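You operate a simulated robot arm through the tools that you are given. There is no shell and no other tool.

Carry out the task below with a simulated robot arm. There is one attempt and no reset: what you move stays moved.

Task
Set mould 62 on the green turntable, brush it out, turn it half round and lay the clay lump in.
Fine: put the blue brush back. Set down upright: blue brush. What is to be rubbed or washed off counts as gone when no trace of it is left.

Only the result counts: the job must be done as asked and must still hold three seconds after the hand-in. Knocking over, shifting, dropping, spilling or breaking anything else fails it.

Robot
A 7-joint arm with a two-finger parallel gripper, fixed in place. Base frame: the origin is at the foot of the arm, x ahead of it, y to its left, z up. Units: mm, rad, N and s.
With the tool pointing down near the work surface it reaches from about 380 to 900 mm from the base axis. Its first joint turns from -0.297 to 2.199 rad. Payload 1.57 kg.
The tool frame sits at the grasp point between the pads (the TCP): z along the fingers, y along the line on which they close. The tips reach 30 mm beyond it. Largest opening 80 mm; finger width 17, thickness 12; the body of the gripper, 40 by 82 mm, starts 80 mm behind the TCP.
Orientation is told as [roll, pitch, yaw] about the base's x, y, z axes, in that order, counted from this pose: with the fingers straight down and closing along the base's y, the tool's x points along the base's -x, its y along +y and its z along -z.

Tools
- The arm moves only by the tool step_arm. Its argument "series" is a list of rows, each a list of 3 entries, a list of its own where there are three numbers: the shift along the base's x, y, z in units of 100 mm (1.0 is 100 mm), then the turn, a rotation vector about the base's x, y, z in units of 90 degrees (1.0 is 90 degrees), then the closure, from 0 (fully open) to 1 (shut). In form: [[[x, y, z], [ax, ay, az], gripper], ...]. A call has 1 to 20 rows; each row is the pose to reach, as a shift and turn from the pose commanded when the call began. A call with a number of a shift or a turn outside -1 to 1 is refused whole. A row lasts 0.2 s, in which the tool goes at most 50 mm and 0.15 rad; a call with a longer step from one row to the next is refused whole, and so is a gripper value outside its range. Where a pose cannot be reached the arm comes as near as it can. A force on the tool above 40 N (or 10 N above the force at the start of the call, whichever is more), or a blocked arm, ends the call early, and 0.2 s more pass. The fingers move at their own pace (about 45 mm/s each) and stop on an object; they squeeze with about 21 N. The grip force told is the motor's: it shows also when the fingers shut on nothing. Time passes only in rows, and 0.2 s behind the last, so rows that repeat a pose let the fingers close. The reply holds the time, the measured pose of the TCP, the force on the tool along the base axes, the opening and the grip force, in the units named above and with some noise, with the torque about the TCP (base axes, N m) and any sound that the robot's microphone picked up, and new pictures: "views" is both (left out), scene, wrist or none.
- Cameras (640 x 400 px; columns grow to the right, rows downward): "scene" is fixed at [54.5, -489.7, 1517.1]; the picture's right is [0.29, -0.96, 0.00], its down [-0.84, -0.25, -0.47] and it looks along [0.45, 0.14, -0.88] (base axes); focal length 214 px, centre (320, 200). "wrist" rides on the gripper at [72, -7, -122] in the tool frame; the picture's right is [0.09, 1.00, 0.00], its down [-0.84, 0.08, -0.54] and it looks along [-0.54, 0.05, 0.84] (tool axes); focal length 238 px, centre (320, 200). There is no depth. A picture from a camera that has moved, and an enlarged one, comes with that camera's place and axes in the base frame and with its lens. The place of the scene camera against the robot may be out by one fixed shift of up to 18 mm in any direction.
- move_column(by): slides the trunk up (or, below 0, down) by that many mm; the arm rides with it, the base frame stays. It gives what a move gives, with no picture.
- inspect(camera, box): a new picture of the part [left, top, right, bottom] of that camera's present view, enlarged. The clock stands still meanwhile.
- job_done(): hands the job in; it is judged then, once.

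Nothing tells you positions but the pictures and the camera data. Unless the task says otherwise, let go and move clear before handing in.

The tools are called after "Call:" as a command line: name --argument value ..., lists and objects as JSON in quotes. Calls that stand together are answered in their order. step_arm: Moves the arm, as the interface text tells. Its arguments: {"type":"object","properties":{"series":{"type":"array","items":{"type":"array"}},"views":{"type":"string","enum":["both","scene","wrist","none"]}},"required":["series"]} The other tools are called the same way: move_column (by) slides the trunk up or down; inspect (camera, box) takes an enlarged picture of a part of a camera's view; job_done () hands the job in.

At the start:

```text
clock: 0.0
tool_pos: [707.9, -35.1, 1136.0]
tcp_rot: [0.0, 0.0, -0.001]
force: [-1.4, 0.0, -0.5]
wrist_torque: [0.03, 0.0, 0.01]
finger_gap: 79.9
gripper_force: 0.1
trunk travel left (down, up): [-725.0, 65.0]
```

scene: 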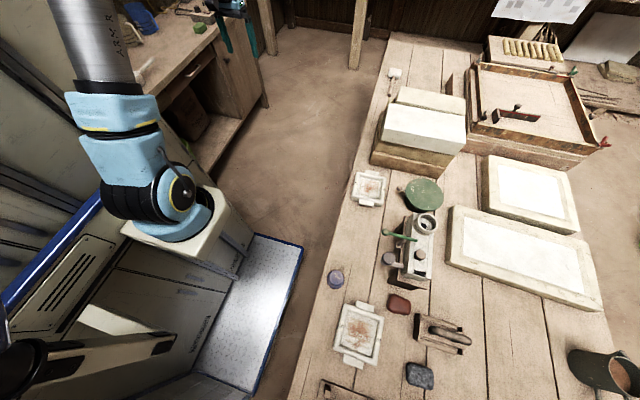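
wrist: 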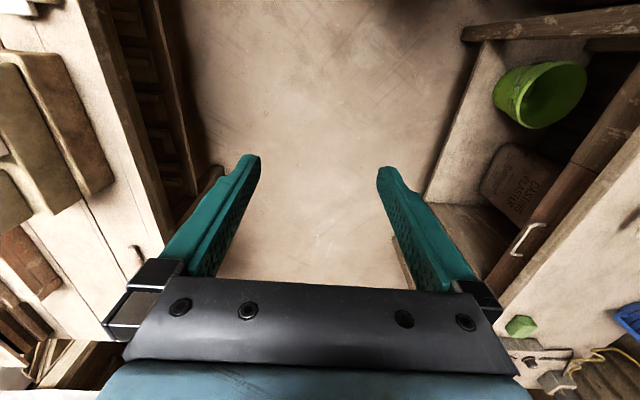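

The scene shows a bench with two moulds, a green turntable, a rack with brushes, and clay lumps. I'll look at enlarged pictures first.

Call:
inspect --camera "scene" --box '[320, 160, 480, 260]'

Call:
inspect --camera "scene" --box '[310, 250, 490, 400]'

Call:
inspect --camera "scene" --box '[340, 30, 640, 210]'

Call:
inspect --camera "scene" --box '[340, 160, 400, 220]'

```text
4.00 times, centred on (400, 210) of scene
camera zoom: at [54.5, -489.7, 1517.1], right [0.29, -0.96, 0.0], down [-0.84, -0.25, -0.47], along [0.45, 0.14, -0.88], focal length 858 px, centre (0, 160)
```

zoom: 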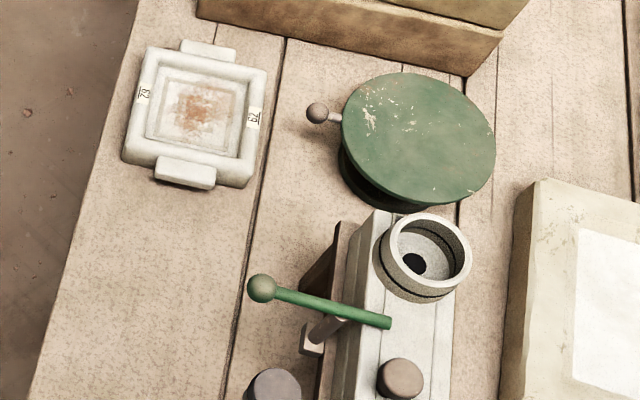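

```text
2.67 times, centred on (400, 325) of scene
camera zoom: at [54.5, -489.7, 1517.1], right [0.29, -0.96, 0.0], down [-0.84, -0.25, -0.47], along [0.45, 0.14, -0.88], focal length 572 px, centre (107, -133)
```

zoom: 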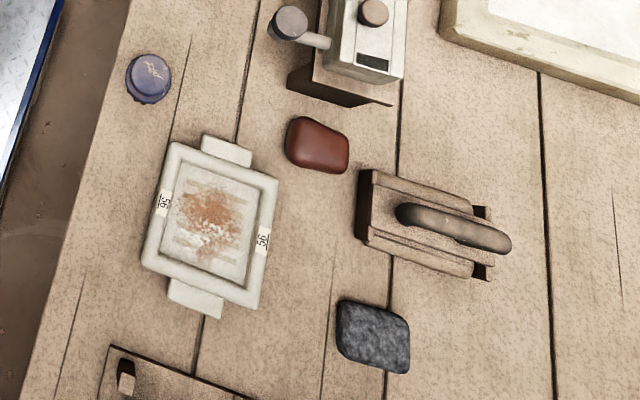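

```text
2.13 times, centred on (490, 120) of scene
camera zoom: at [54.5, -489.7, 1517.1], right [0.29, -0.96, 0.0], down [-0.84, -0.25, -0.47], along [0.45, 0.14, -0.88], focal length 458 px, centre (-43, 371)
```

zoom: 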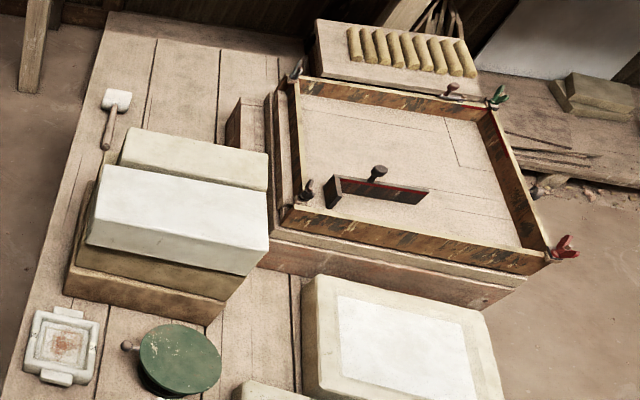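

```text
6.67 times, centred on (370, 190) of scene
camera zoom: at [54.5, -489.7, 1517.1], right [0.29, -0.96, 0.0], down [-0.84, -0.25, -0.47], along [0.45, 0.14, -0.88], focal length 1430 px, centre (-13, 267)
```

zoom: 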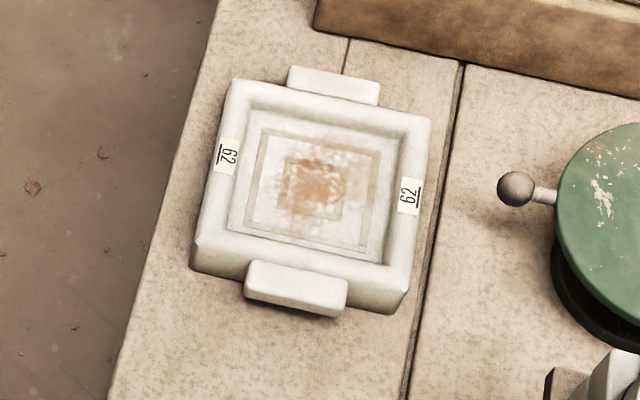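

I see mould 62 near the turntable, and a rack beside it. I'm moving the arm out over the bench to see it with the wrist camera and get heights.

Call:
step_arm --series '[[[-0.2, -0.4, 0], [0, 0, 0], 0], [[-0.4, -0.8, 0], [0, 0, 0], 0], [[-0.4, -1, 0], [0, 0, 0], 0]]' --views "none"

Call:
step_arm --series '[[[-0.2, -0.4, 0], [0, 0, 0], 0], [[-0.4, -0.8, 0], [0, 0, 0], 0], [[-0.4, -1, 0], [0, 0, 0], 0]]' --views "none"

Call:
step_arm --series '[[[-0.2, -0.4, 0], [0, 0, 0], 0], [[-0.4, -0.8, 0], [0, 0, 0], 0], [[-0.4, -1, 0], [0, 0, 0], 0]]' --views "none"

Call:
step_arm --series '[[[-0.2, -0.4, 0], [0, 0, 0], 0], [[-0.4, -0.8, 0], [0, 0, 0], 0], [[-0.4, -1, 0], [0, 0, 0], 0]]' --views "both"

```text
clock: 0.8
tool_pos: [667.7, -134.3, 1135.5]
tcp_rot: [-0.002, 0.0, -0.001]
force: [0.7, 0.5, 0.0]
wrist_torque: [-0.05, 0.01, 0.0]
finger_gap: 80.0
gripper_force: 0.0
trunk travel left (down, up): [-725.0, 65.0]
```

```text
clock: 1.6
tool_pos: [628.2, -234.3, 1137.4]
tcp_rot: [0.0, 0.001, -0.001]
force: [-0.2, 0.3, 0.6]
wrist_torque: [-0.03, -0.02, 0.0]
finger_gap: 80.2
gripper_force: 0.1
trunk travel left (down, up): [-725.0, 65.0]
```

```text
clock: 2.4
tool_pos: [588.3, -335.8, 1134.8]
tcp_rot: [0.001, -0.001, 0.001]
force: [0.1, 0.5, -0.2]
wrist_torque: [-0.02, 0.01, -0.02]
finger_gap: 80.0
gripper_force: 0.0
trunk travel left (down, up): [-725.0, 65.0]
```

```text
clock: 3.2
tool_pos: [548.2, -435.3, 1135.2]
tcp_rot: [-0.001, -0.001, 0.0]
force: [-0.3, 0.6, 0.3]
wrist_torque: [-0.01, -0.01, 0.04]
finger_gap: 80.0
gripper_force: 0.1
trunk travel left (down, up): [-725.0, 65.0]
camera wrist: at [476.4, -442.8, 1256.3], right [-0.09, 1.0, 0.0], down [0.84, 0.08, 0.54], along [0.54, 0.05, -0.84], focal length 238 px, centre (320, 200)
```

scene: 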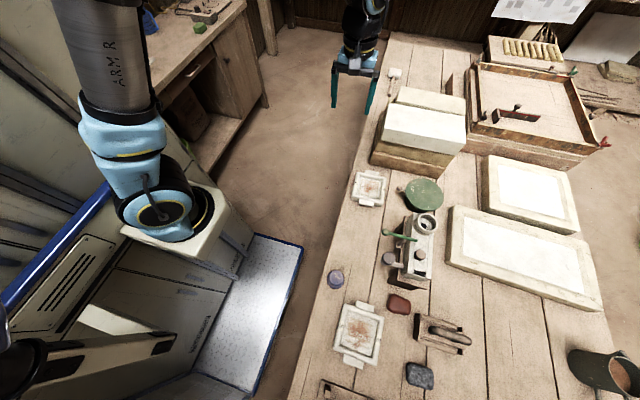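
wrist: 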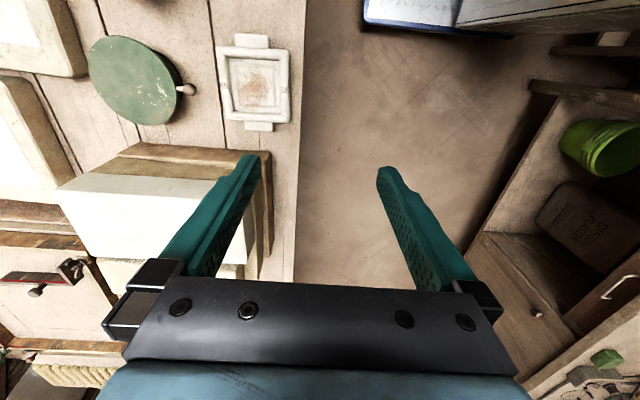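

Mould 62 is at about (545, -547), top z ≈ 785, and the turntable at about (560, -760). Next I view the rack and tools from closer.

Call:
step_arm --series '[[[-0.4, -0.2, 0], [0, 0, 0], 0], [[-0.8, -0.4, 0], [0, 0, 0], 0], [[-1, -0.7, 0], [0, 0, 0], 0]]' --views "none"

Call:
step_arm --series '[[[-0.4, -0.2, 0], [0, 0, 0], 0], [[-0.8, -0.4, 0], [0, 0, 0], 0], [[-1, -0.7, 0], [0, 0, 0], 0]]' --views "both"

Call:
inspect --camera "wrist" --box '[60, 0, 380, 200]'

```text
clock: 4.0
tool_pos: [448.2, -505.9, 1136.4]
tcp_rot: [0.0, 0.0, 0.0]
force: [-0.1, 0.3, -0.7]
wrist_torque: [-0.05, 0.0, -0.02]
finger_gap: 79.8
gripper_force: 0.0
trunk travel left (down, up): [-725.0, 65.0]
```

```text
clock: 4.8
tool_pos: [349.8, -575.3, 1138.9]
tcp_rot: [-0.001, -0.001, 0.0]
force: [0.1, 0.3, -0.6]
wrist_torque: [-0.03, 0.01, -0.06]
finger_gap: 80.1
gripper_force: 0.1
trunk travel left (down, up): [-725.0, 65.0]
camera wrist: at [277.6, -581.2, 1259.0], right [-0.09, 1.0, 0.0], down [0.84, 0.08, 0.54], along [0.54, 0.05, -0.84], focal length 238 px, centre (320, 200)
```

scene: 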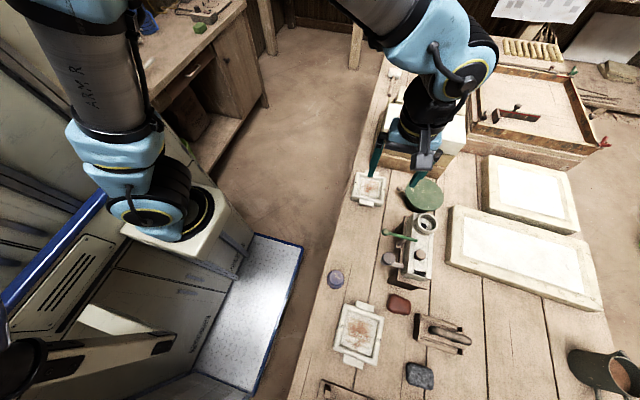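
wrist: 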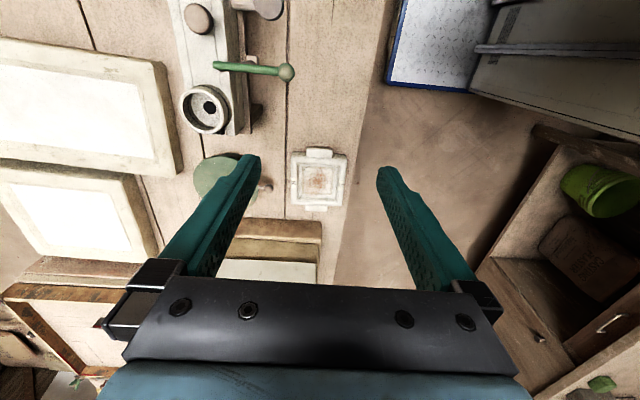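

```text
2.00 times, centred on (220, 100) of wrist
camera zoom: at [277.6, -581.2, 1259.0], right [-0.09, 1.0, 0.0], down [0.84, 0.08, 0.54], along [0.54, 0.05, -0.84], focal length 477 px, centre (520, 400)
```

zoom: 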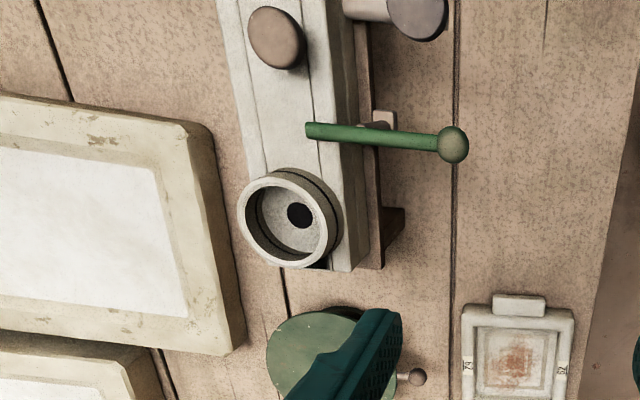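

The object beside the turntable is a fixture with a lever, a cup and knobs. I move further toward -x to see the other mould, the lumps and the brush.

Call:
step_arm --series '[[[-0.5, 0, 0], [0, 0, 0], 0], [[-1, 0, 0], [0, 0, 0], 0]]' --views "none"

Call:
step_arm --series '[[[-0.5, 0, 0], [0, 0, 0], 0], [[-1, 0, 0], [0, 0, 0], 0]]' --views "wrist"

Call:
inspect --camera "wrist" --box '[100, 0, 420, 200]'

```text
clock: 5.4
tool_pos: [249.6, -572.4, 1136.4]
tcp_rot: [0.0, 0.0, 0.0]
force: [-0.3, 0.8, -0.6]
wrist_torque: [0.02, 0.03, 0.0]
finger_gap: 80.0
gripper_force: 0.0
trunk travel left (down, up): [-725.0, 65.0]
```

```text
clock: 6.0
tool_pos: [147.1, -574.1, 1135.8]
tcp_rot: [0.0, -0.001, 0.0]
force: [-0.2, -0.3, -0.1]
wrist_torque: [-0.01, 0.05, -0.04]
finger_gap: 80.0
gripper_force: 0.1
trunk travel left (down, up): [-725.0, 65.0]
camera wrist: at [75.9, -579.8, 1257.6], right [-0.09, 1.0, 0.0], down [0.84, 0.08, 0.54], along [0.54, 0.05, -0.84], focal length 238 px, centre (320, 200)
```

wrist: 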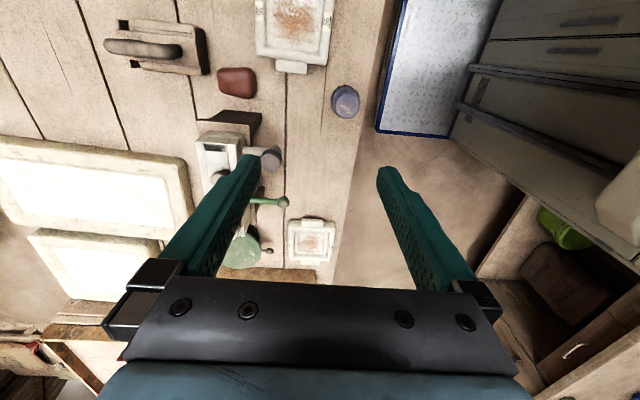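

```text
2.00 times, centred on (260, 100) of wrist
camera zoom: at [75.9, -579.8, 1257.6], right [-0.09, 1.0, 0.0], down [0.84, 0.08, 0.54], along [0.54, 0.05, -0.84], focal length 477 px, centre (440, 400)
```

zoom: 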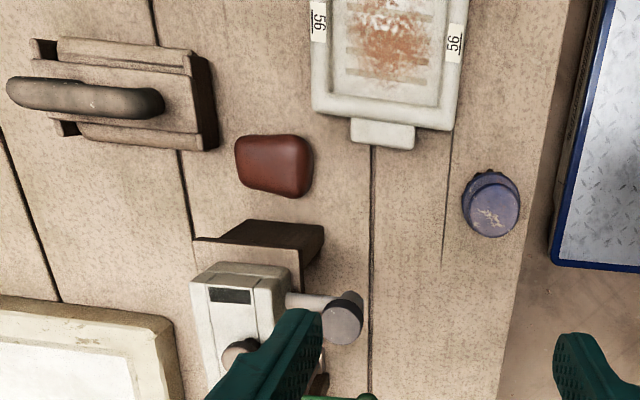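

The mould top looks to be at z ≈ 742 from the wrist views, and the blue brush stands near (160, -520). I'll lower the trunk for closer views.

Call:
move_column --by -200

Call:
step_arm --series '[[[-0.4, 0.2, 0], [0, 0, 0], 0], [[-0.8, 0.3, 0], [0, 0, 0], 0], [[-1, 0.3, 0], [0, 0, 0], 0]]' --views "both"

Call:
inspect --camera "wrist" --box '[160, 0, 480, 200]'

```text
clock: 8.2
tool_pos: [146.3, -571.9, 935.4]
tcp_rot: [0.0, 0.0, -0.001]
force: [0.3, 0.0, 0.4]
wrist_torque: [0.05, 0.02, 0.0]
finger_gap: 80.2
gripper_force: 0.0
trunk travel left (down, up): [-525.0, 265.0]
```

```text
clock: 9.0
tool_pos: [47.3, -542.7, 935.1]
tcp_rot: [0.001, 0.0, -0.002]
force: [0.5, 0.0, 0.3]
wrist_torque: [0.01, 0.01, 0.0]
finger_gap: 80.1
gripper_force: 0.1
trunk travel left (down, up): [-525.0, 265.0]
camera wrist: at [-25.0, -549.9, 1056.3], right [-0.09, 1.0, 0.0], down [0.84, 0.08, 0.54], along [0.54, 0.05, -0.84], focal length 238 px, centre (320, 200)
```

scene: 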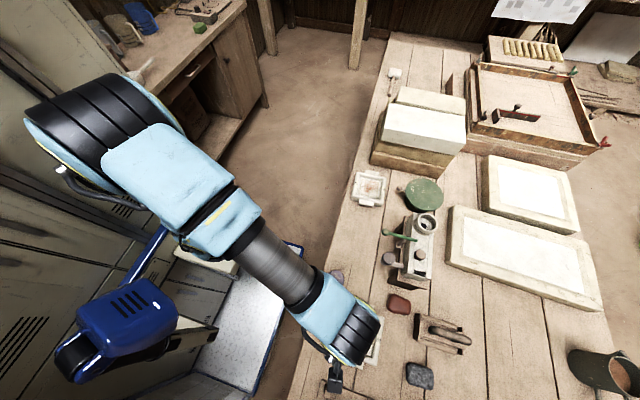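
wrist: 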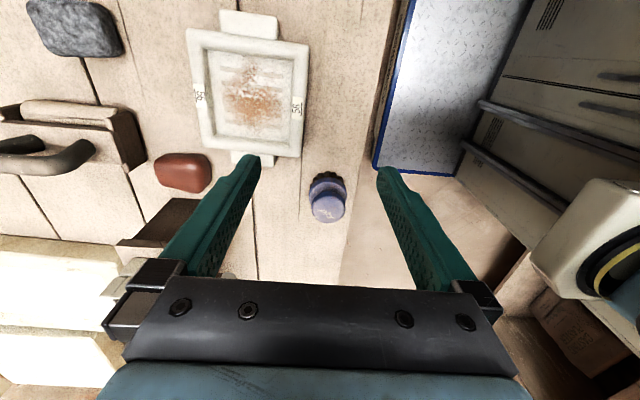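

```text
2.00 times, centred on (320, 100) of wrist
camera zoom: at [-25.0, -549.9, 1056.3], right [-0.09, 1.0, 0.0], down [0.84, 0.08, 0.54], along [0.54, 0.05, -0.84], focal length 477 px, centre (320, 400)
```

zoom: 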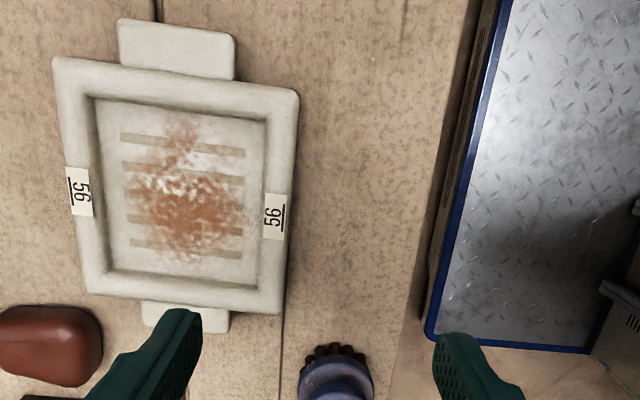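

The blue brush stands on a dark bristle base with a blue knob handle. I look closer.

Call:
inspect --camera "wrist" --box '[280, 150, 380, 240]'

Call:
inspect --camera "wrist" --box '[0, 0, 220, 200]'

```text
4.44 times, centred on (330, 195) of wrist
camera zoom: at [-25.0, -549.9, 1056.3], right [-0.09, 1.0, 0.0], down [0.84, 0.08, 0.54], along [0.54, 0.05, -0.84], focal length 1059 px, centre (276, 222)
```

zoom: 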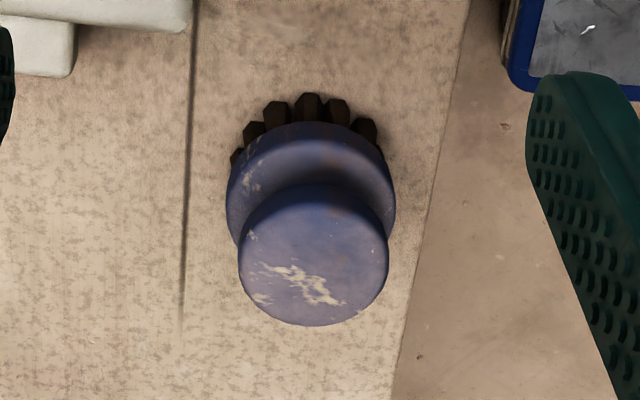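

```text
2.00 times, centred on (110, 100) of wrist
camera zoom: at [-25.0, -549.9, 1056.3], right [-0.09, 1.0, 0.0], down [0.84, 0.08, 0.54], along [0.54, 0.05, -0.84], focal length 477 px, centre (740, 400)
```

zoom: 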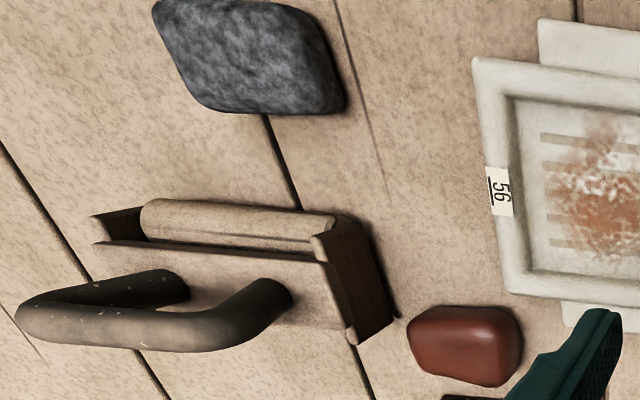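

The red-brown lump matches the clay residue, so I take it as the clay lump. Now I go to look at mould 62 and the turntable more closely.

Call:
step_arm --series '[[[0.5, 0, 0], [0, 0, 0], 0], [[1, 0, 0], [0, 0, 0], 0]]' --views "none"

Call:
step_arm --series '[[[0.5, 0, 0], [0, 0, 0], 0], [[1, 0, 0], [0, 0, 0], 0]]' --views "none"

Call:
step_arm --series '[[[0.5, -0.1, 0], [0, 0, 0], 0], [[1, -0.2, 0], [0, 0, 0], 0]]' --views "none"

Call:
step_arm --series '[[[0.45, -0.2, 0], [0, 0, 0], 0], [[0.8, -0.5, 0], [0, 0, 0], 0]]' --views "both"

Call:
inspect --camera "wrist" --box '[100, 0, 420, 200]'

```text
clock: 9.6
tool_pos: [149.4, -543.1, 933.5]
tcp_rot: [0.0, 0.002, -0.001]
force: [-0.5, 1.3, 0.7]
wrist_torque: [-0.04, -0.01, -0.01]
finger_gap: 79.9
gripper_force: 0.0
trunk travel left (down, up): [-525.0, 265.0]
```

```text
clock: 10.2
tool_pos: [249.2, -541.4, 933.8]
tcp_rot: [-0.001, 0.0, -0.003]
force: [0.5, -0.1, 0.7]
wrist_torque: [0.01, -0.04, -0.02]
finger_gap: 79.7
gripper_force: 0.1
trunk travel left (down, up): [-525.0, 265.0]
```

```text
refused: row 1 steps farther than a row can; nothing moved
```

```text
clock: 10.8
tool_pos: [329.9, -593.7, 935.2]
tcp_rot: [-0.003, -0.001, -0.001]
force: [-0.7, 0.3, -0.3]
wrist_torque: [-0.01, 0.0, -0.05]
finger_gap: 79.9
gripper_force: 0.0
trunk travel left (down, up): [-525.0, 265.0]
camera wrist: at [258.3, -600.5, 1056.0], right [-0.09, 1.0, 0.0], down [0.84, 0.08, 0.54], along [0.54, 0.05, -0.84], focal length 238 px, centre (320, 200)
```

scene: 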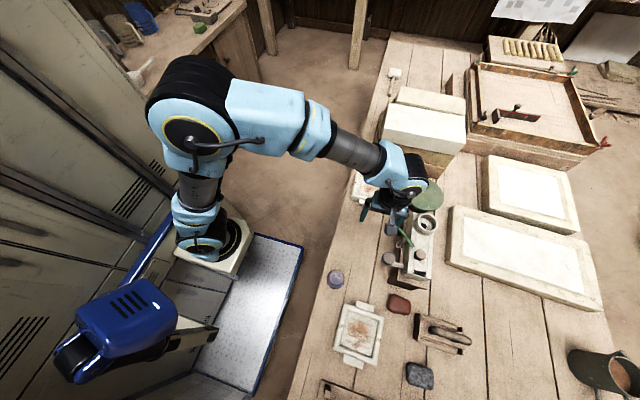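
wrist: 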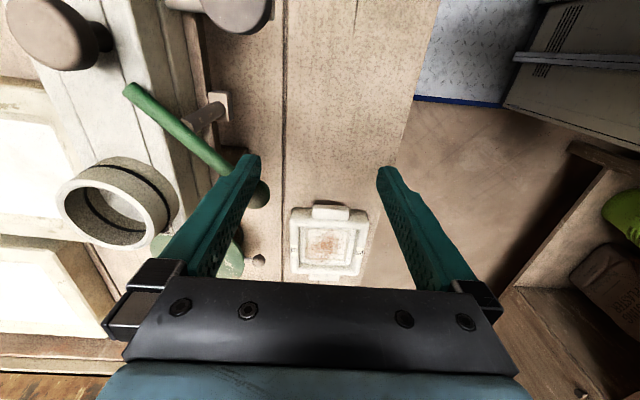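

```text
2.00 times, centred on (260, 100) of wrist
camera zoom: at [258.3, -600.5, 1056.0], right [-0.09, 1.0, 0.0], down [0.84, 0.08, 0.54], along [0.54, 0.05, -0.84], focal length 477 px, centre (440, 400)
```

zoom: 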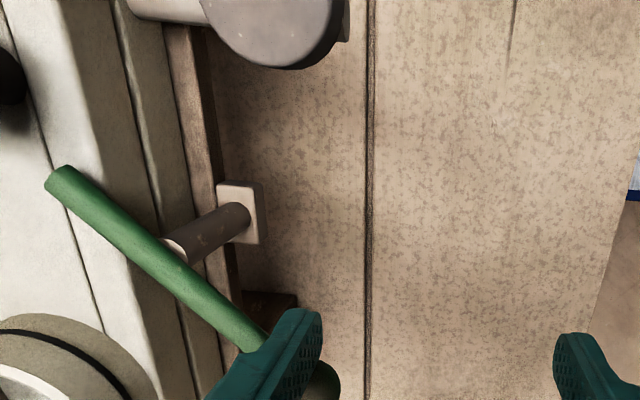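

The fixture is taller than it looked (cup rim near z 920), and my left finger is close to the lever ball. I check whether I have touched it.

Call:
inspect --camera "scene" --box '[350, 170, 450, 290]'

Call:
inspect --camera "wrist" --box '[40, 60, 300, 280]'

```text
3.33 times, centred on (400, 230) of scene
camera zoom: at [54.5, -489.7, 1517.1], right [0.29, -0.96, 0.0], down [-0.84, -0.25, -0.47], along [0.45, 0.14, -0.88], focal length 715 px, centre (53, 100)
```

zoom: 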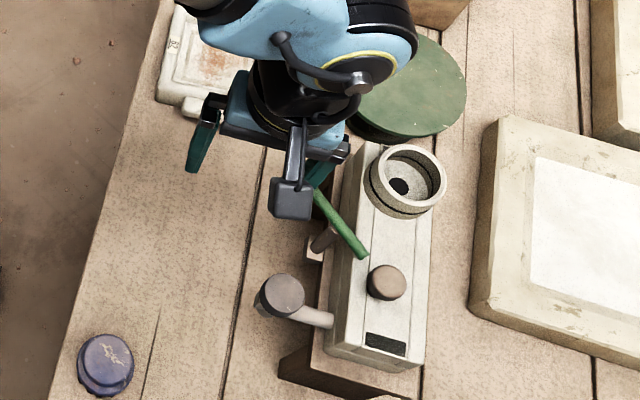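

```text
1.82 times, centred on (170, 170) of wrist
camera zoom: at [258.3, -600.5, 1056.0], right [-0.09, 1.0, 0.0], down [0.84, 0.08, 0.54], along [0.54, 0.05, -0.84], focal length 433 px, centre (593, 254)
```

zoom: 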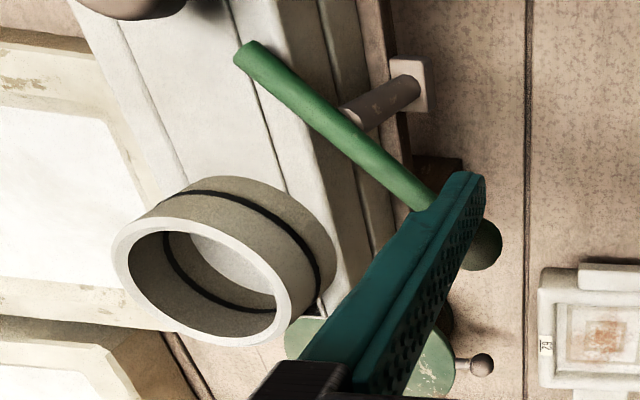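

The swing lever (pivoting on a vertical pin) was nudged about 30° by my left finger. I back off upward and then push it back to where it pointed, along y.

Call:
step_arm --series '[[[0, 0.0, 0.4], [0, 0, 0], 0], [[0, 0, 0.9], [0, 0, 0], 0]]' --views "both"

Call:
inspect --camera "scene" --box '[360, 200, 440, 280]'

Call:
inspect --camera "wrist" --box '[100, 20, 360, 200]'

```text
clock: 11.4
tool_pos: [328.3, -593.2, 1024.6]
tcp_rot: [0.0, 0.001, -0.002]
force: [0.5, -0.9, 0.3]
wrist_torque: [0.0, 0.02, 0.02]
finger_gap: 80.2
gripper_force: 0.0
trunk travel left (down, up): [-525.0, 265.0]
camera wrist: at [256.9, -600.1, 1146.3], right [-0.09, 1.0, 0.0], down [0.84, 0.08, 0.54], along [0.54, 0.05, -0.84], focal length 238 px, centre (320, 200)
```

scene: 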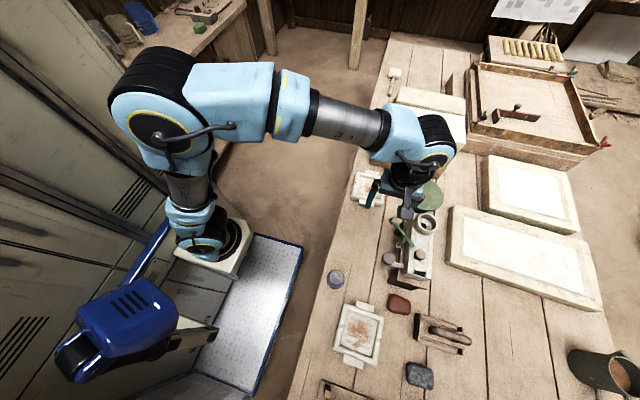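
wrist: 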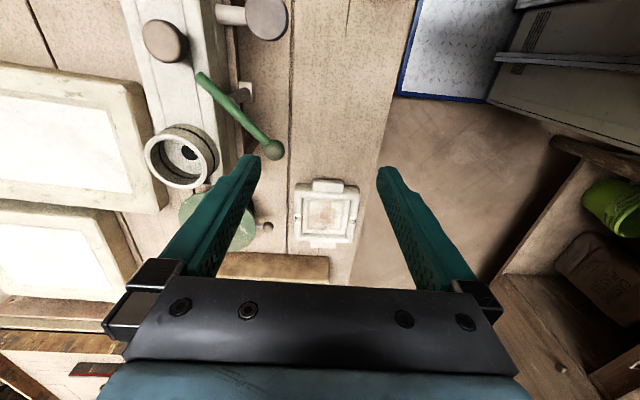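

```text
5.00 times, centred on (400, 240) of scene
camera zoom: at [54.5, -489.7, 1517.1], right [0.29, -0.96, 0.0], down [-0.84, -0.25, -0.47], along [0.45, 0.14, -0.88], focal length 1072 px, centre (-80, 0)
```

zoom: 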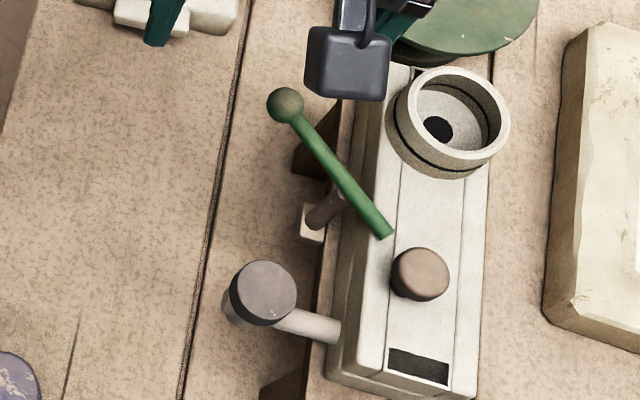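

```text
2.22 times, centred on (230, 110) of wrist
camera zoom: at [256.9, -600.1, 1146.3], right [-0.09, 1.0, 0.0], down [0.84, 0.08, 0.54], along [0.54, 0.05, -0.84], focal length 530 px, centre (520, 400)
```

zoom: 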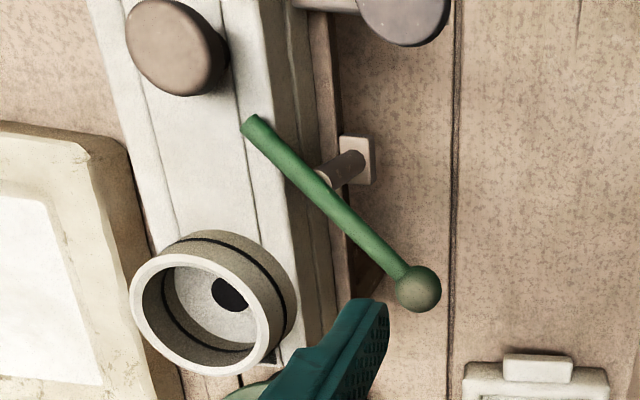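

The ball is now near (351, -637, 912); originally it was at (310, -622). I close the fingers, come down on its +x side and push it back.

Call:
step_arm --series '[[[0.25, -0.1, 0], [0, 0, 0], 1], [[0.55, -0.28, 0], [0, 0, 0], 1], [[0.55, -0.28, 0], [0, 0, 0], 1], [[0.55, -0.28, 0], [0, 0, 0], 1], [[0.55, -0.28, 0], [0, 0, 0], 1]]' --views "none"

Call:
step_arm --series '[[[0, 0, -0.4], [0, 0, 0], 1], [[0, 0, -0.8], [0, 0, 0], 1], [[0, 0, -1.0], [0, 0, 0], 1], [[0, 0, -1.0], [0, 0, 0], 1]]' --views "both"

```text
clock: 12.6
tool_pos: [381.7, -620.7, 1026.1]
tcp_rot: [0.001, -0.001, 0.001]
force: [-0.1, 0.4, -0.5]
wrist_torque: [0.04, 0.04, 0.01]
finger_gap: 0.3
gripper_force: 14.2
trunk travel left (down, up): [-525.0, 265.0]
```

```text
clock: 13.6
tool_pos: [381.2, -621.6, 926.5]
tcp_rot: [0.001, 0.001, -0.001]
force: [0.1, 0.9, 0.0]
wrist_torque: [-0.03, -0.01, 0.0]
finger_gap: 0.0
gripper_force: 21.0
trunk travel left (down, up): [-525.0, 265.0]
camera wrist: at [310.2, -628.8, 1047.7], right [-0.09, 1.0, 0.0], down [0.84, 0.08, 0.54], along [0.54, 0.05, -0.84], focal length 238 px, centre (320, 200)
```

scene: 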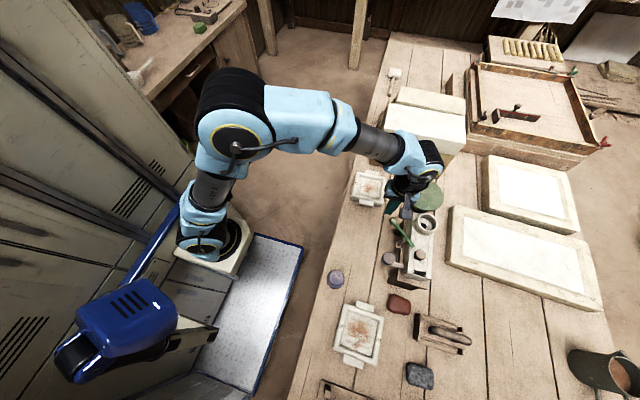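
wrist: 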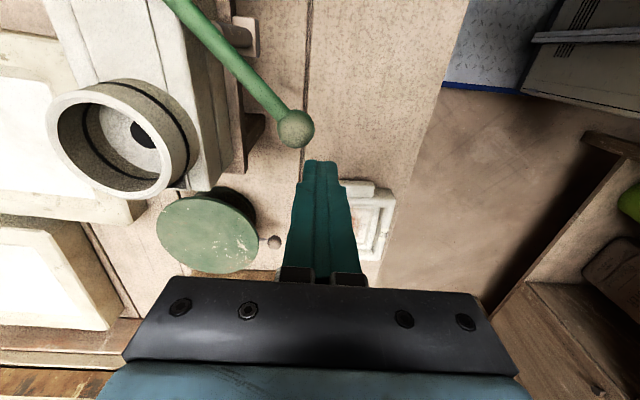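

The ball is in front of the fingers as computed. I push in -x to x ≈ 329.

Call:
step_arm --series '[[[-0.1, 0, 0], [0, 0, 0], 1], [[-0.2, 0, 0], [0, 0, 0], 1], [[-0.27, 0, 0], [0, 0, 0], 1], [[-0.34, 0, 0], [0, 0, 0], 1], [[-0.4, 0, 0], [0, 0, 0], 1], [[-0.45, 0, 0], [0, 0, 0], 1], [[-0.5, 0, 0], [0, 0, 0], 1]]' --views "both"

Call:
inspect --camera "scene" --box '[360, 200, 440, 280]'

```text
clock: 14.5
tool_pos: [359.4, -615.3, 926.0]
tcp_rot: [0.011, -0.006, 0.008]
force: [7.0, 9.9, 4.6]
wrist_torque: [0.12, -0.06, 0.05]
finger_gap: 0.0
gripper_force: 21.4
trunk travel left (down, up): [-525.0, 265.0]
stopped in row 4: the force on the tool passed its limit at 45 N (the readings are from after the stop); the commanded pose is now the measured one
camera wrist: at [286.8, -624.1, 1046.6], right [-0.1, 0.99, 0.01], down [0.83, 0.08, 0.55], along [0.54, 0.06, -0.84], focal length 238 px, centre (320, 200)
```

scene: 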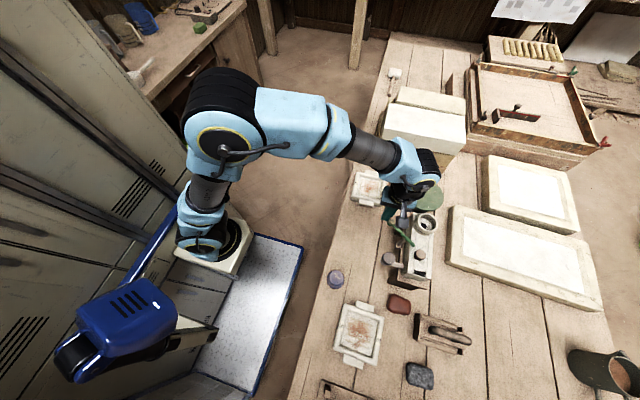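
wrist: 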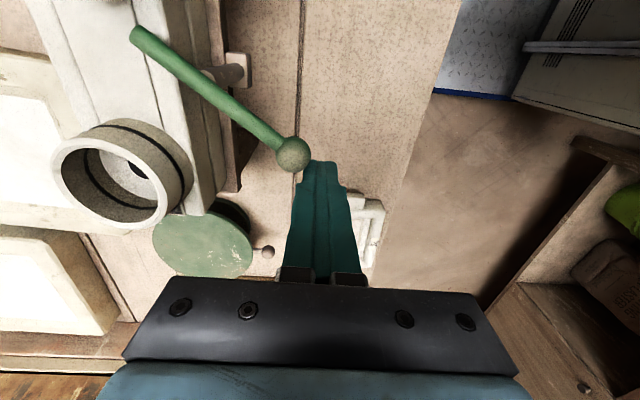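

```text
5.00 times, centred on (400, 240) of scene
camera zoom: at [54.5, -489.7, 1517.1], right [0.29, -0.96, 0.0], down [-0.84, -0.25, -0.47], along [0.45, 0.14, -0.88], focal length 1072 px, centre (-80, 0)
```

zoom: 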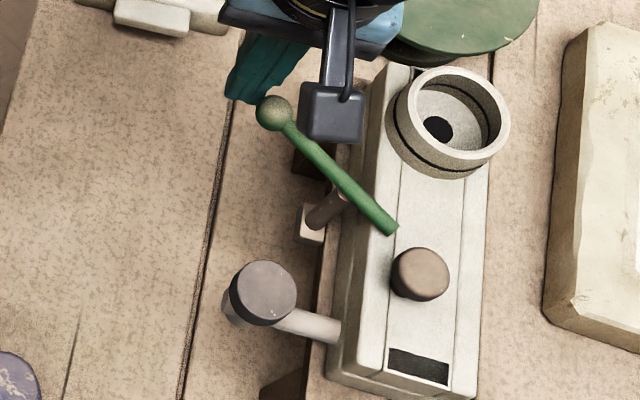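

The lever has notable friction (about 2 N·m), so I should push tangentially. I back off, yaw the tool by -18° and push along the arc.

Call:
step_arm --series '[[[0.1, -0.05, 0], [0, 0, 0], 1], [[0.18, -0.24, 0], [0, 0, -0.09], 1], [[0.18, -0.24, 0], [0, 0, -0.18], 1], [[0.18, -0.24, 0], [0, 0, -0.2], 1]]' --views "none"

Call:
step_arm --series '[[[-0.08, 0.02, 0], [0, 0, 0], 1], [[-0.15, 0.04, 0], [0, 0, 0], 1], [[-0.2, 0.05, 0], [0, 0, 0], 1], [[-0.24, 0.06, 0], [0, 0, 0], 1], [[-0.28, 0.07, 0], [0, 0, 0], 1], [[-0.32, 0.08, 0], [0, 0, 0], 1], [[-0.36, 0.09, 0], [0, 0, 0], 1]]' --views "both"

```text
clock: 15.5
tool_pos: [380.3, -638.3, 925.2]
tcp_rot: [0.012, -0.006, -0.307]
force: [30.9, 17.7, 3.6]
wrist_torque: [0.25, -0.42, 0.04]
finger_gap: 0.1
gripper_force: 20.8
trunk travel left (down, up): [-525.0, 265.0]
```

```text
clock: 15.9
tool_pos: [377.0, -634.5, 924.6]
tcp_rot: [0.018, -0.011, -0.299]
force: [10.0, 6.8, 1.5]
wrist_torque: [0.07, -0.1, 0.02]
finger_gap: 0.0
gripper_force: 20.7
trunk travel left (down, up): [-525.0, 265.0]
stopped in row 1: the force on the tool passed its limit at 50 N (the readings are from after the stop); the commanded pose is now the measured one
camera wrist: at [305.9, -622.5, 1045.7], right [0.21, 0.98, 0.02], down [0.81, -0.18, 0.55], along [0.54, -0.1, -0.83], focal length 238 px, centre (320, 200)
```

scene: 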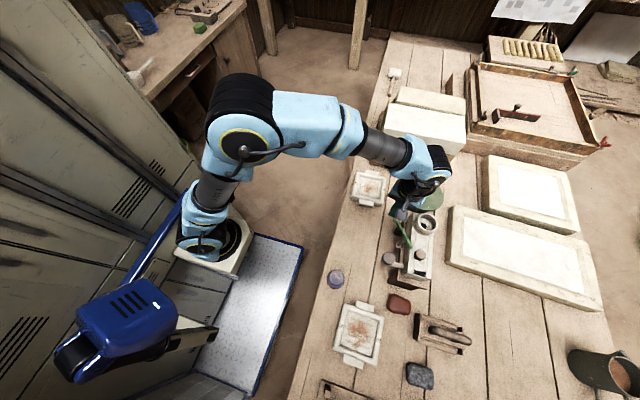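
wrist: 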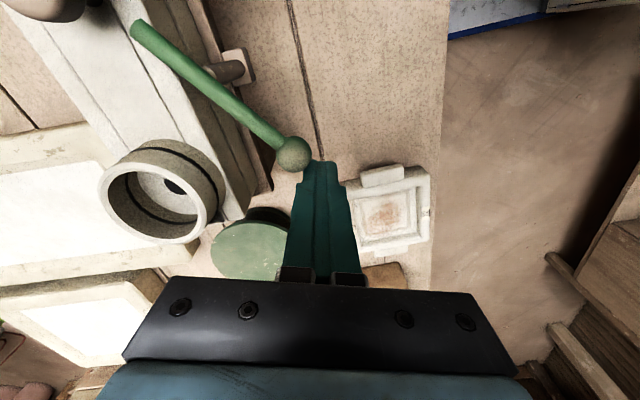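

The lever seems to follow my finger. I back clear of it to see where it rests.

Call:
step_arm --series '[[[0.2, 0.1, 0], [0, 0, 0], 1], [[0.35, 0.2, 0], [0, 0, 0], 1], [[0.35, 0.2, 0], [0, 0, 0], 1]]' --views "both"

Call:
inspect --camera "scene" --box '[360, 200, 440, 280]'

```text
clock: 16.7
tool_pos: [410.8, -616.5, 926.9]
tcp_rot: [0.016, -0.012, -0.302]
force: [0.4, -0.4, 0.4]
wrist_torque: [0.0, -0.03, -0.01]
finger_gap: 0.0
gripper_force: 21.4
trunk travel left (down, up): [-525.0, 265.0]
camera wrist: at [338.2, -603.4, 1046.3], right [0.21, 0.98, 0.02], down [0.81, -0.18, 0.55], along [0.54, -0.1, -0.83], focal length 238 px, centre (320, 200)
```

scene: 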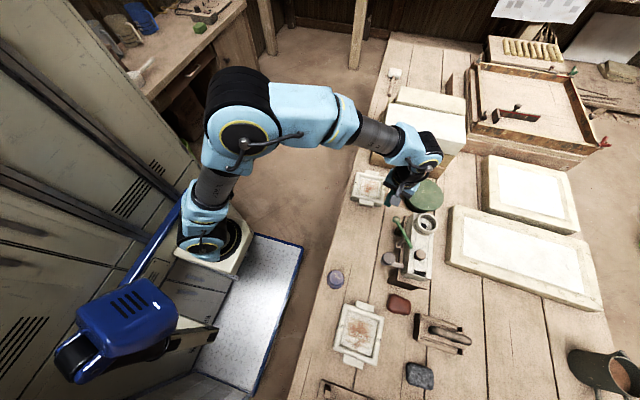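
wrist: 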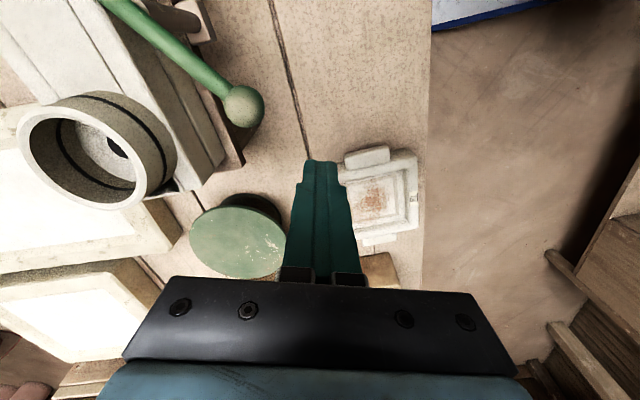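

```text
5.00 times, centred on (400, 240) of scene
camera zoom: at [54.5, -489.7, 1517.1], right [0.29, -0.96, 0.0], down [-0.84, -0.25, -0.47], along [0.45, 0.14, -0.88], focal length 1072 px, centre (-80, 0)
```

zoom: 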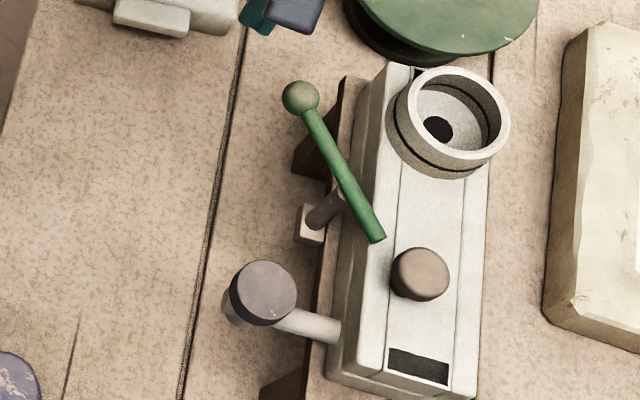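

The lever ball is now at about (358, -648). It is a friction pivot that I had clipped, so I approach its far side with the tool yawed to face along the arc.

Call:
step_arm --series '[[[0.1, -0.2, 0], [0, 0, -0.087], 1], [[0.1, -0.45, 0], [0, 0, -0.174], 1], [[0.0, -0.52, -0.03], [0, 0, -0.261], 1], [[-0.2, -0.52, -0.06], [0, 0, -0.348], 1], [[-0.38, -0.52, -0.08], [0, 0, -0.4355], 1], [[-0.38, -0.52, -0.08], [0, 0, -0.4355], 1]]' --views "both"

Call:
inspect --camera "scene" --box '[360, 180, 440, 260]'

```text
clock: 18.1
tool_pos: [372.5, -668.8, 916.8]
tcp_rot: [0.015, -0.012, -0.988]
force: [0.3, 0.4, -0.2]
wrist_torque: [-0.01, 0.02, 0.02]
finger_gap: 0.0
gripper_force: 20.9
trunk travel left (down, up): [-525.0, 265.0]
camera wrist: at [326.0, -613.2, 1037.7], right [0.78, 0.63, 0.02], down [0.51, -0.66, 0.55], along [0.35, -0.42, -0.83], focal length 238 px, centre (320, 200)
```

scene: 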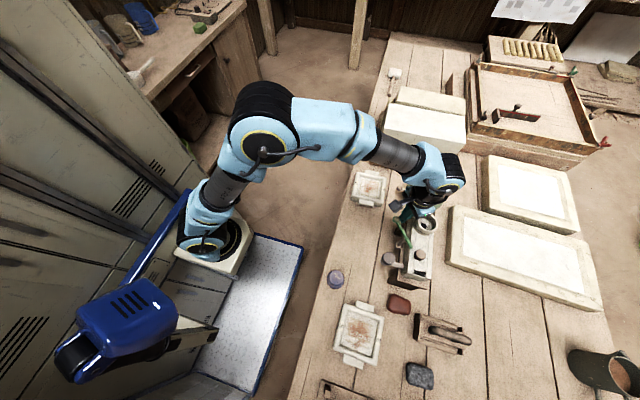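
wrist: 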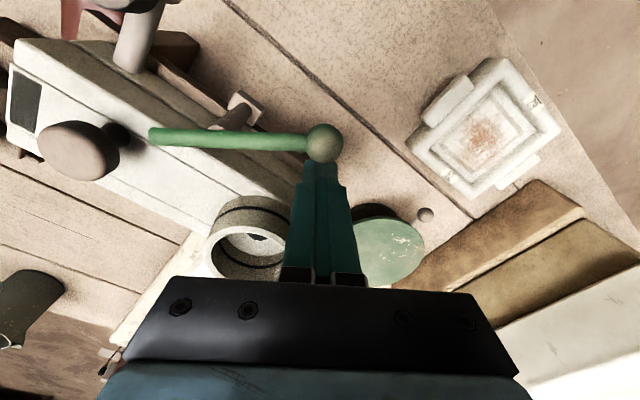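

```text
5.00 times, centred on (400, 220) of scene
camera zoom: at [54.5, -489.7, 1517.1], right [0.29, -0.96, 0.0], down [-0.84, -0.25, -0.47], along [0.45, 0.14, -0.88], focal length 1072 px, centre (-80, 100)
```

zoom: 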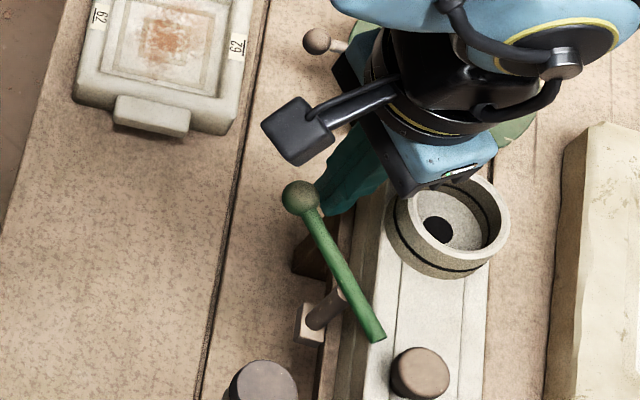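

The finger face is lined up behind the ball. I sweep it along the arc, turning with it.

Call:
step_arm --series '[[[-0.044, 0.051, 0], [0, 0, 0], 1], [[-0.066, 0.116, 0], [0, 0, 0.072], 1], [[-0.087, 0.164, 0], [0, 0, 0.128], 1], [[-0.113, 0.211, 0], [0, 0, 0.183], 1], [[-0.142, 0.254, 0], [0, 0, 0.239], 1], [[-0.175, 0.295, 0], [0, 0, 0.294], 1], [[-0.212, 0.333, 0], [0, 0, 0.35], 1], [[-0.252, 0.367, 0], [0, 0, 0.406], 1], [[-0.295, 0.398, 0], [0, 0, 0.461], 1]]' --views "both"

```text
clock: 20.1
tool_pos: [343.5, -628.5, 917.1]
tcp_rot: [0.015, -0.01, -0.261]
force: [0.1, -0.1, -0.1]
wrist_torque: [0.04, 0.0, 0.01]
finger_gap: 0.0
gripper_force: 21.2
trunk travel left (down, up): [-525.0, 265.0]
camera wrist: at [271.4, -618.9, 1037.9], right [0.17, 0.99, 0.02], down [0.82, -0.15, 0.55], along [0.55, -0.08, -0.83], focal length 238 px, centre (320, 200)
```

scene: 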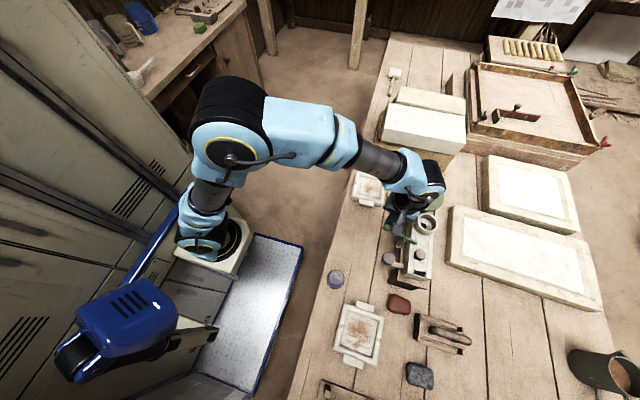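
wrist: 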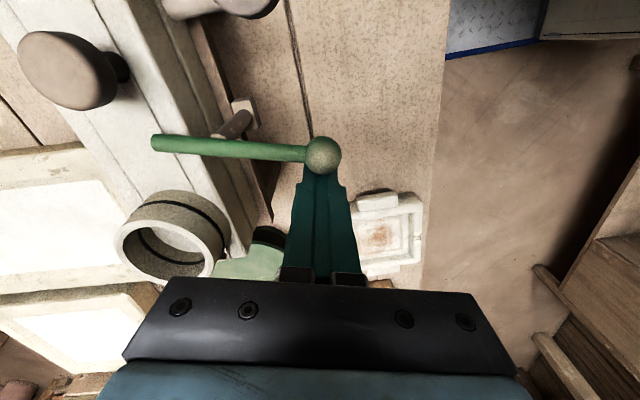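

The lever follows easily now. I finish the sweep to its original direction.

Call:
step_arm --series '[[[-0.044, 0.028, 0], [0, 0, 0.056], 1], [[-0.092, 0.051, 0], [0, 0, 0.111], 1], [[-0.141, 0.07, 0], [0, 0, 0.167], 1], [[-0.141, 0.07, 0], [0, 0, 0.167], 1]]' --views "none"

Call:
step_arm --series '[[[0.3, 0.0, 0], [0, 0, 0], 1], [[0.5, 0, 0.3], [0, 0, 0], 1], [[0.5, 0.0, 0.7], [0, 0, 0], 1], [[0.5, 0.4, 0.9], [0, 0, 0], 1]]' --views "both"

Call:
inspect --camera "scene" --box '[320, 160, 480, 260]'

```text
clock: 21.1
tool_pos: [330.1, -622.2, 917.7]
tcp_rot: [0.016, -0.012, 0.002]
force: [0.7, -0.8, 0.0]
wrist_torque: [-0.02, -0.01, -0.01]
finger_gap: 0.0
gripper_force: 20.7
trunk travel left (down, up): [-525.0, 265.0]
```

```text
clock: 22.1
tool_pos: [376.7, -581.5, 1007.4]
tcp_rot: [0.018, -0.01, 0.001]
force: [-0.6, -0.3, -0.3]
wrist_torque: [0.05, -0.01, 0.04]
finger_gap: 0.1
gripper_force: 20.7
trunk travel left (down, up): [-525.0, 265.0]
camera wrist: at [304.3, -591.3, 1129.0], right [-0.09, 1.0, 0.02], down [0.83, 0.07, 0.55], along [0.55, 0.06, -0.83], focal length 238 px, centre (320, 200)
```

scene: 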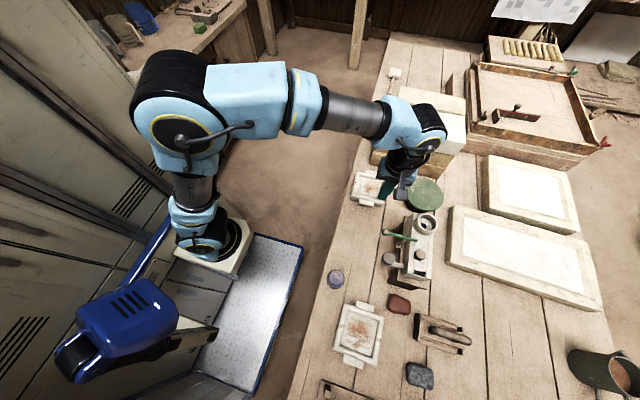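
wrist: 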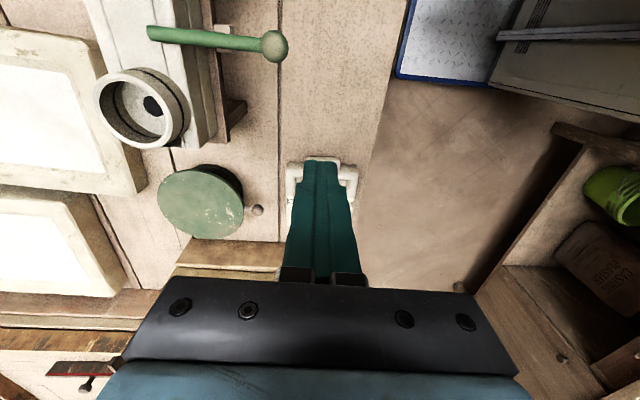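

```text
4.00 times, centred on (400, 210) of scene
camera zoom: at [54.5, -489.7, 1517.1], right [0.29, -0.96, 0.0], down [-0.84, -0.25, -0.47], along [0.45, 0.14, -0.88], focal length 858 px, centre (0, 160)
```

zoom: 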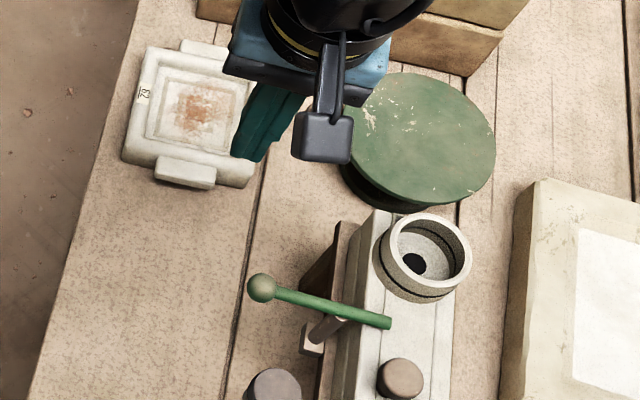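

The lever is back exactly where it was (same pixels as at the start). Now I view the turntable and mould with the tool yawed radially.

Call:
step_arm --series '[[[0.2, -0.1, 0], [-0.01, 0.0076, -0.09], 0], [[0.4, -0.2, 0], [-0.01, 0.0076, -0.18], 0], [[0.6, -0.3, 0], [-0.01, 0.0076, -0.27], 0], [[0.7, -0.45, 0], [-0.01, 0.0076, -0.36], 0], [[0.8, -0.6, 0], [-0.01, 0.0076, -0.45], 0], [[0.9, -0.7, 0], [-0.01, 0.0076, -0.54], 0], [[0.9, -0.7, 0], [-0.01, 0.0076, -0.6], 0]]' --views "wrist"

Call:
inspect --camera "wrist" --box '[220, 40, 540, 290]'

```text
clock: 23.7
tool_pos: [470.1, -651.9, 1008.2]
tcp_rot: [-0.002, -0.007, -0.945]
force: [1.0, -0.6, -0.8]
wrist_torque: [0.04, -0.01, 0.03]
finger_gap: 80.0
gripper_force: 0.1
trunk travel left (down, up): [-525.0, 265.0]
camera wrist: at [422.0, -596.7, 1129.0], right [0.75, 0.66, 0.0], down [0.55, -0.63, 0.55], along [0.36, -0.41, -0.84], focal length 238 px, centre (320, 200)
```

wrist: 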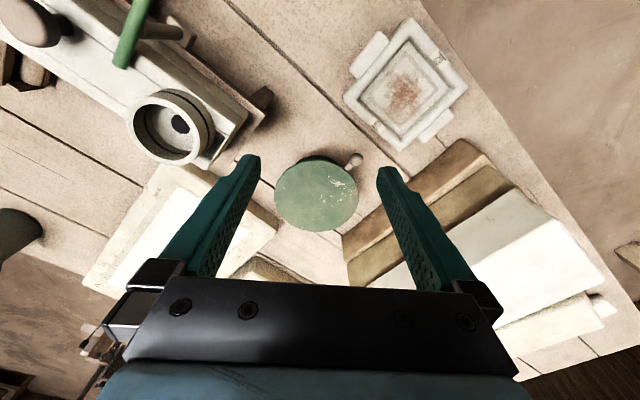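

```text
1.60 times, centred on (380, 165) of wrist
camera zoom: at [422.0, -596.7, 1129.0], right [0.75, 0.66, 0.0], down [0.55, -0.63, 0.55], along [0.36, -0.41, -0.84], focal length 381 px, centre (224, 256)
```

zoom: 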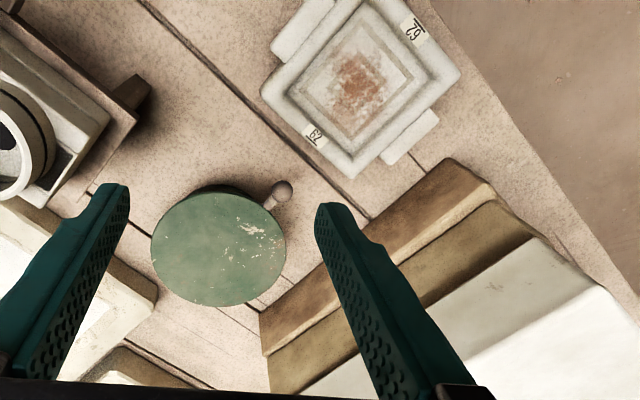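

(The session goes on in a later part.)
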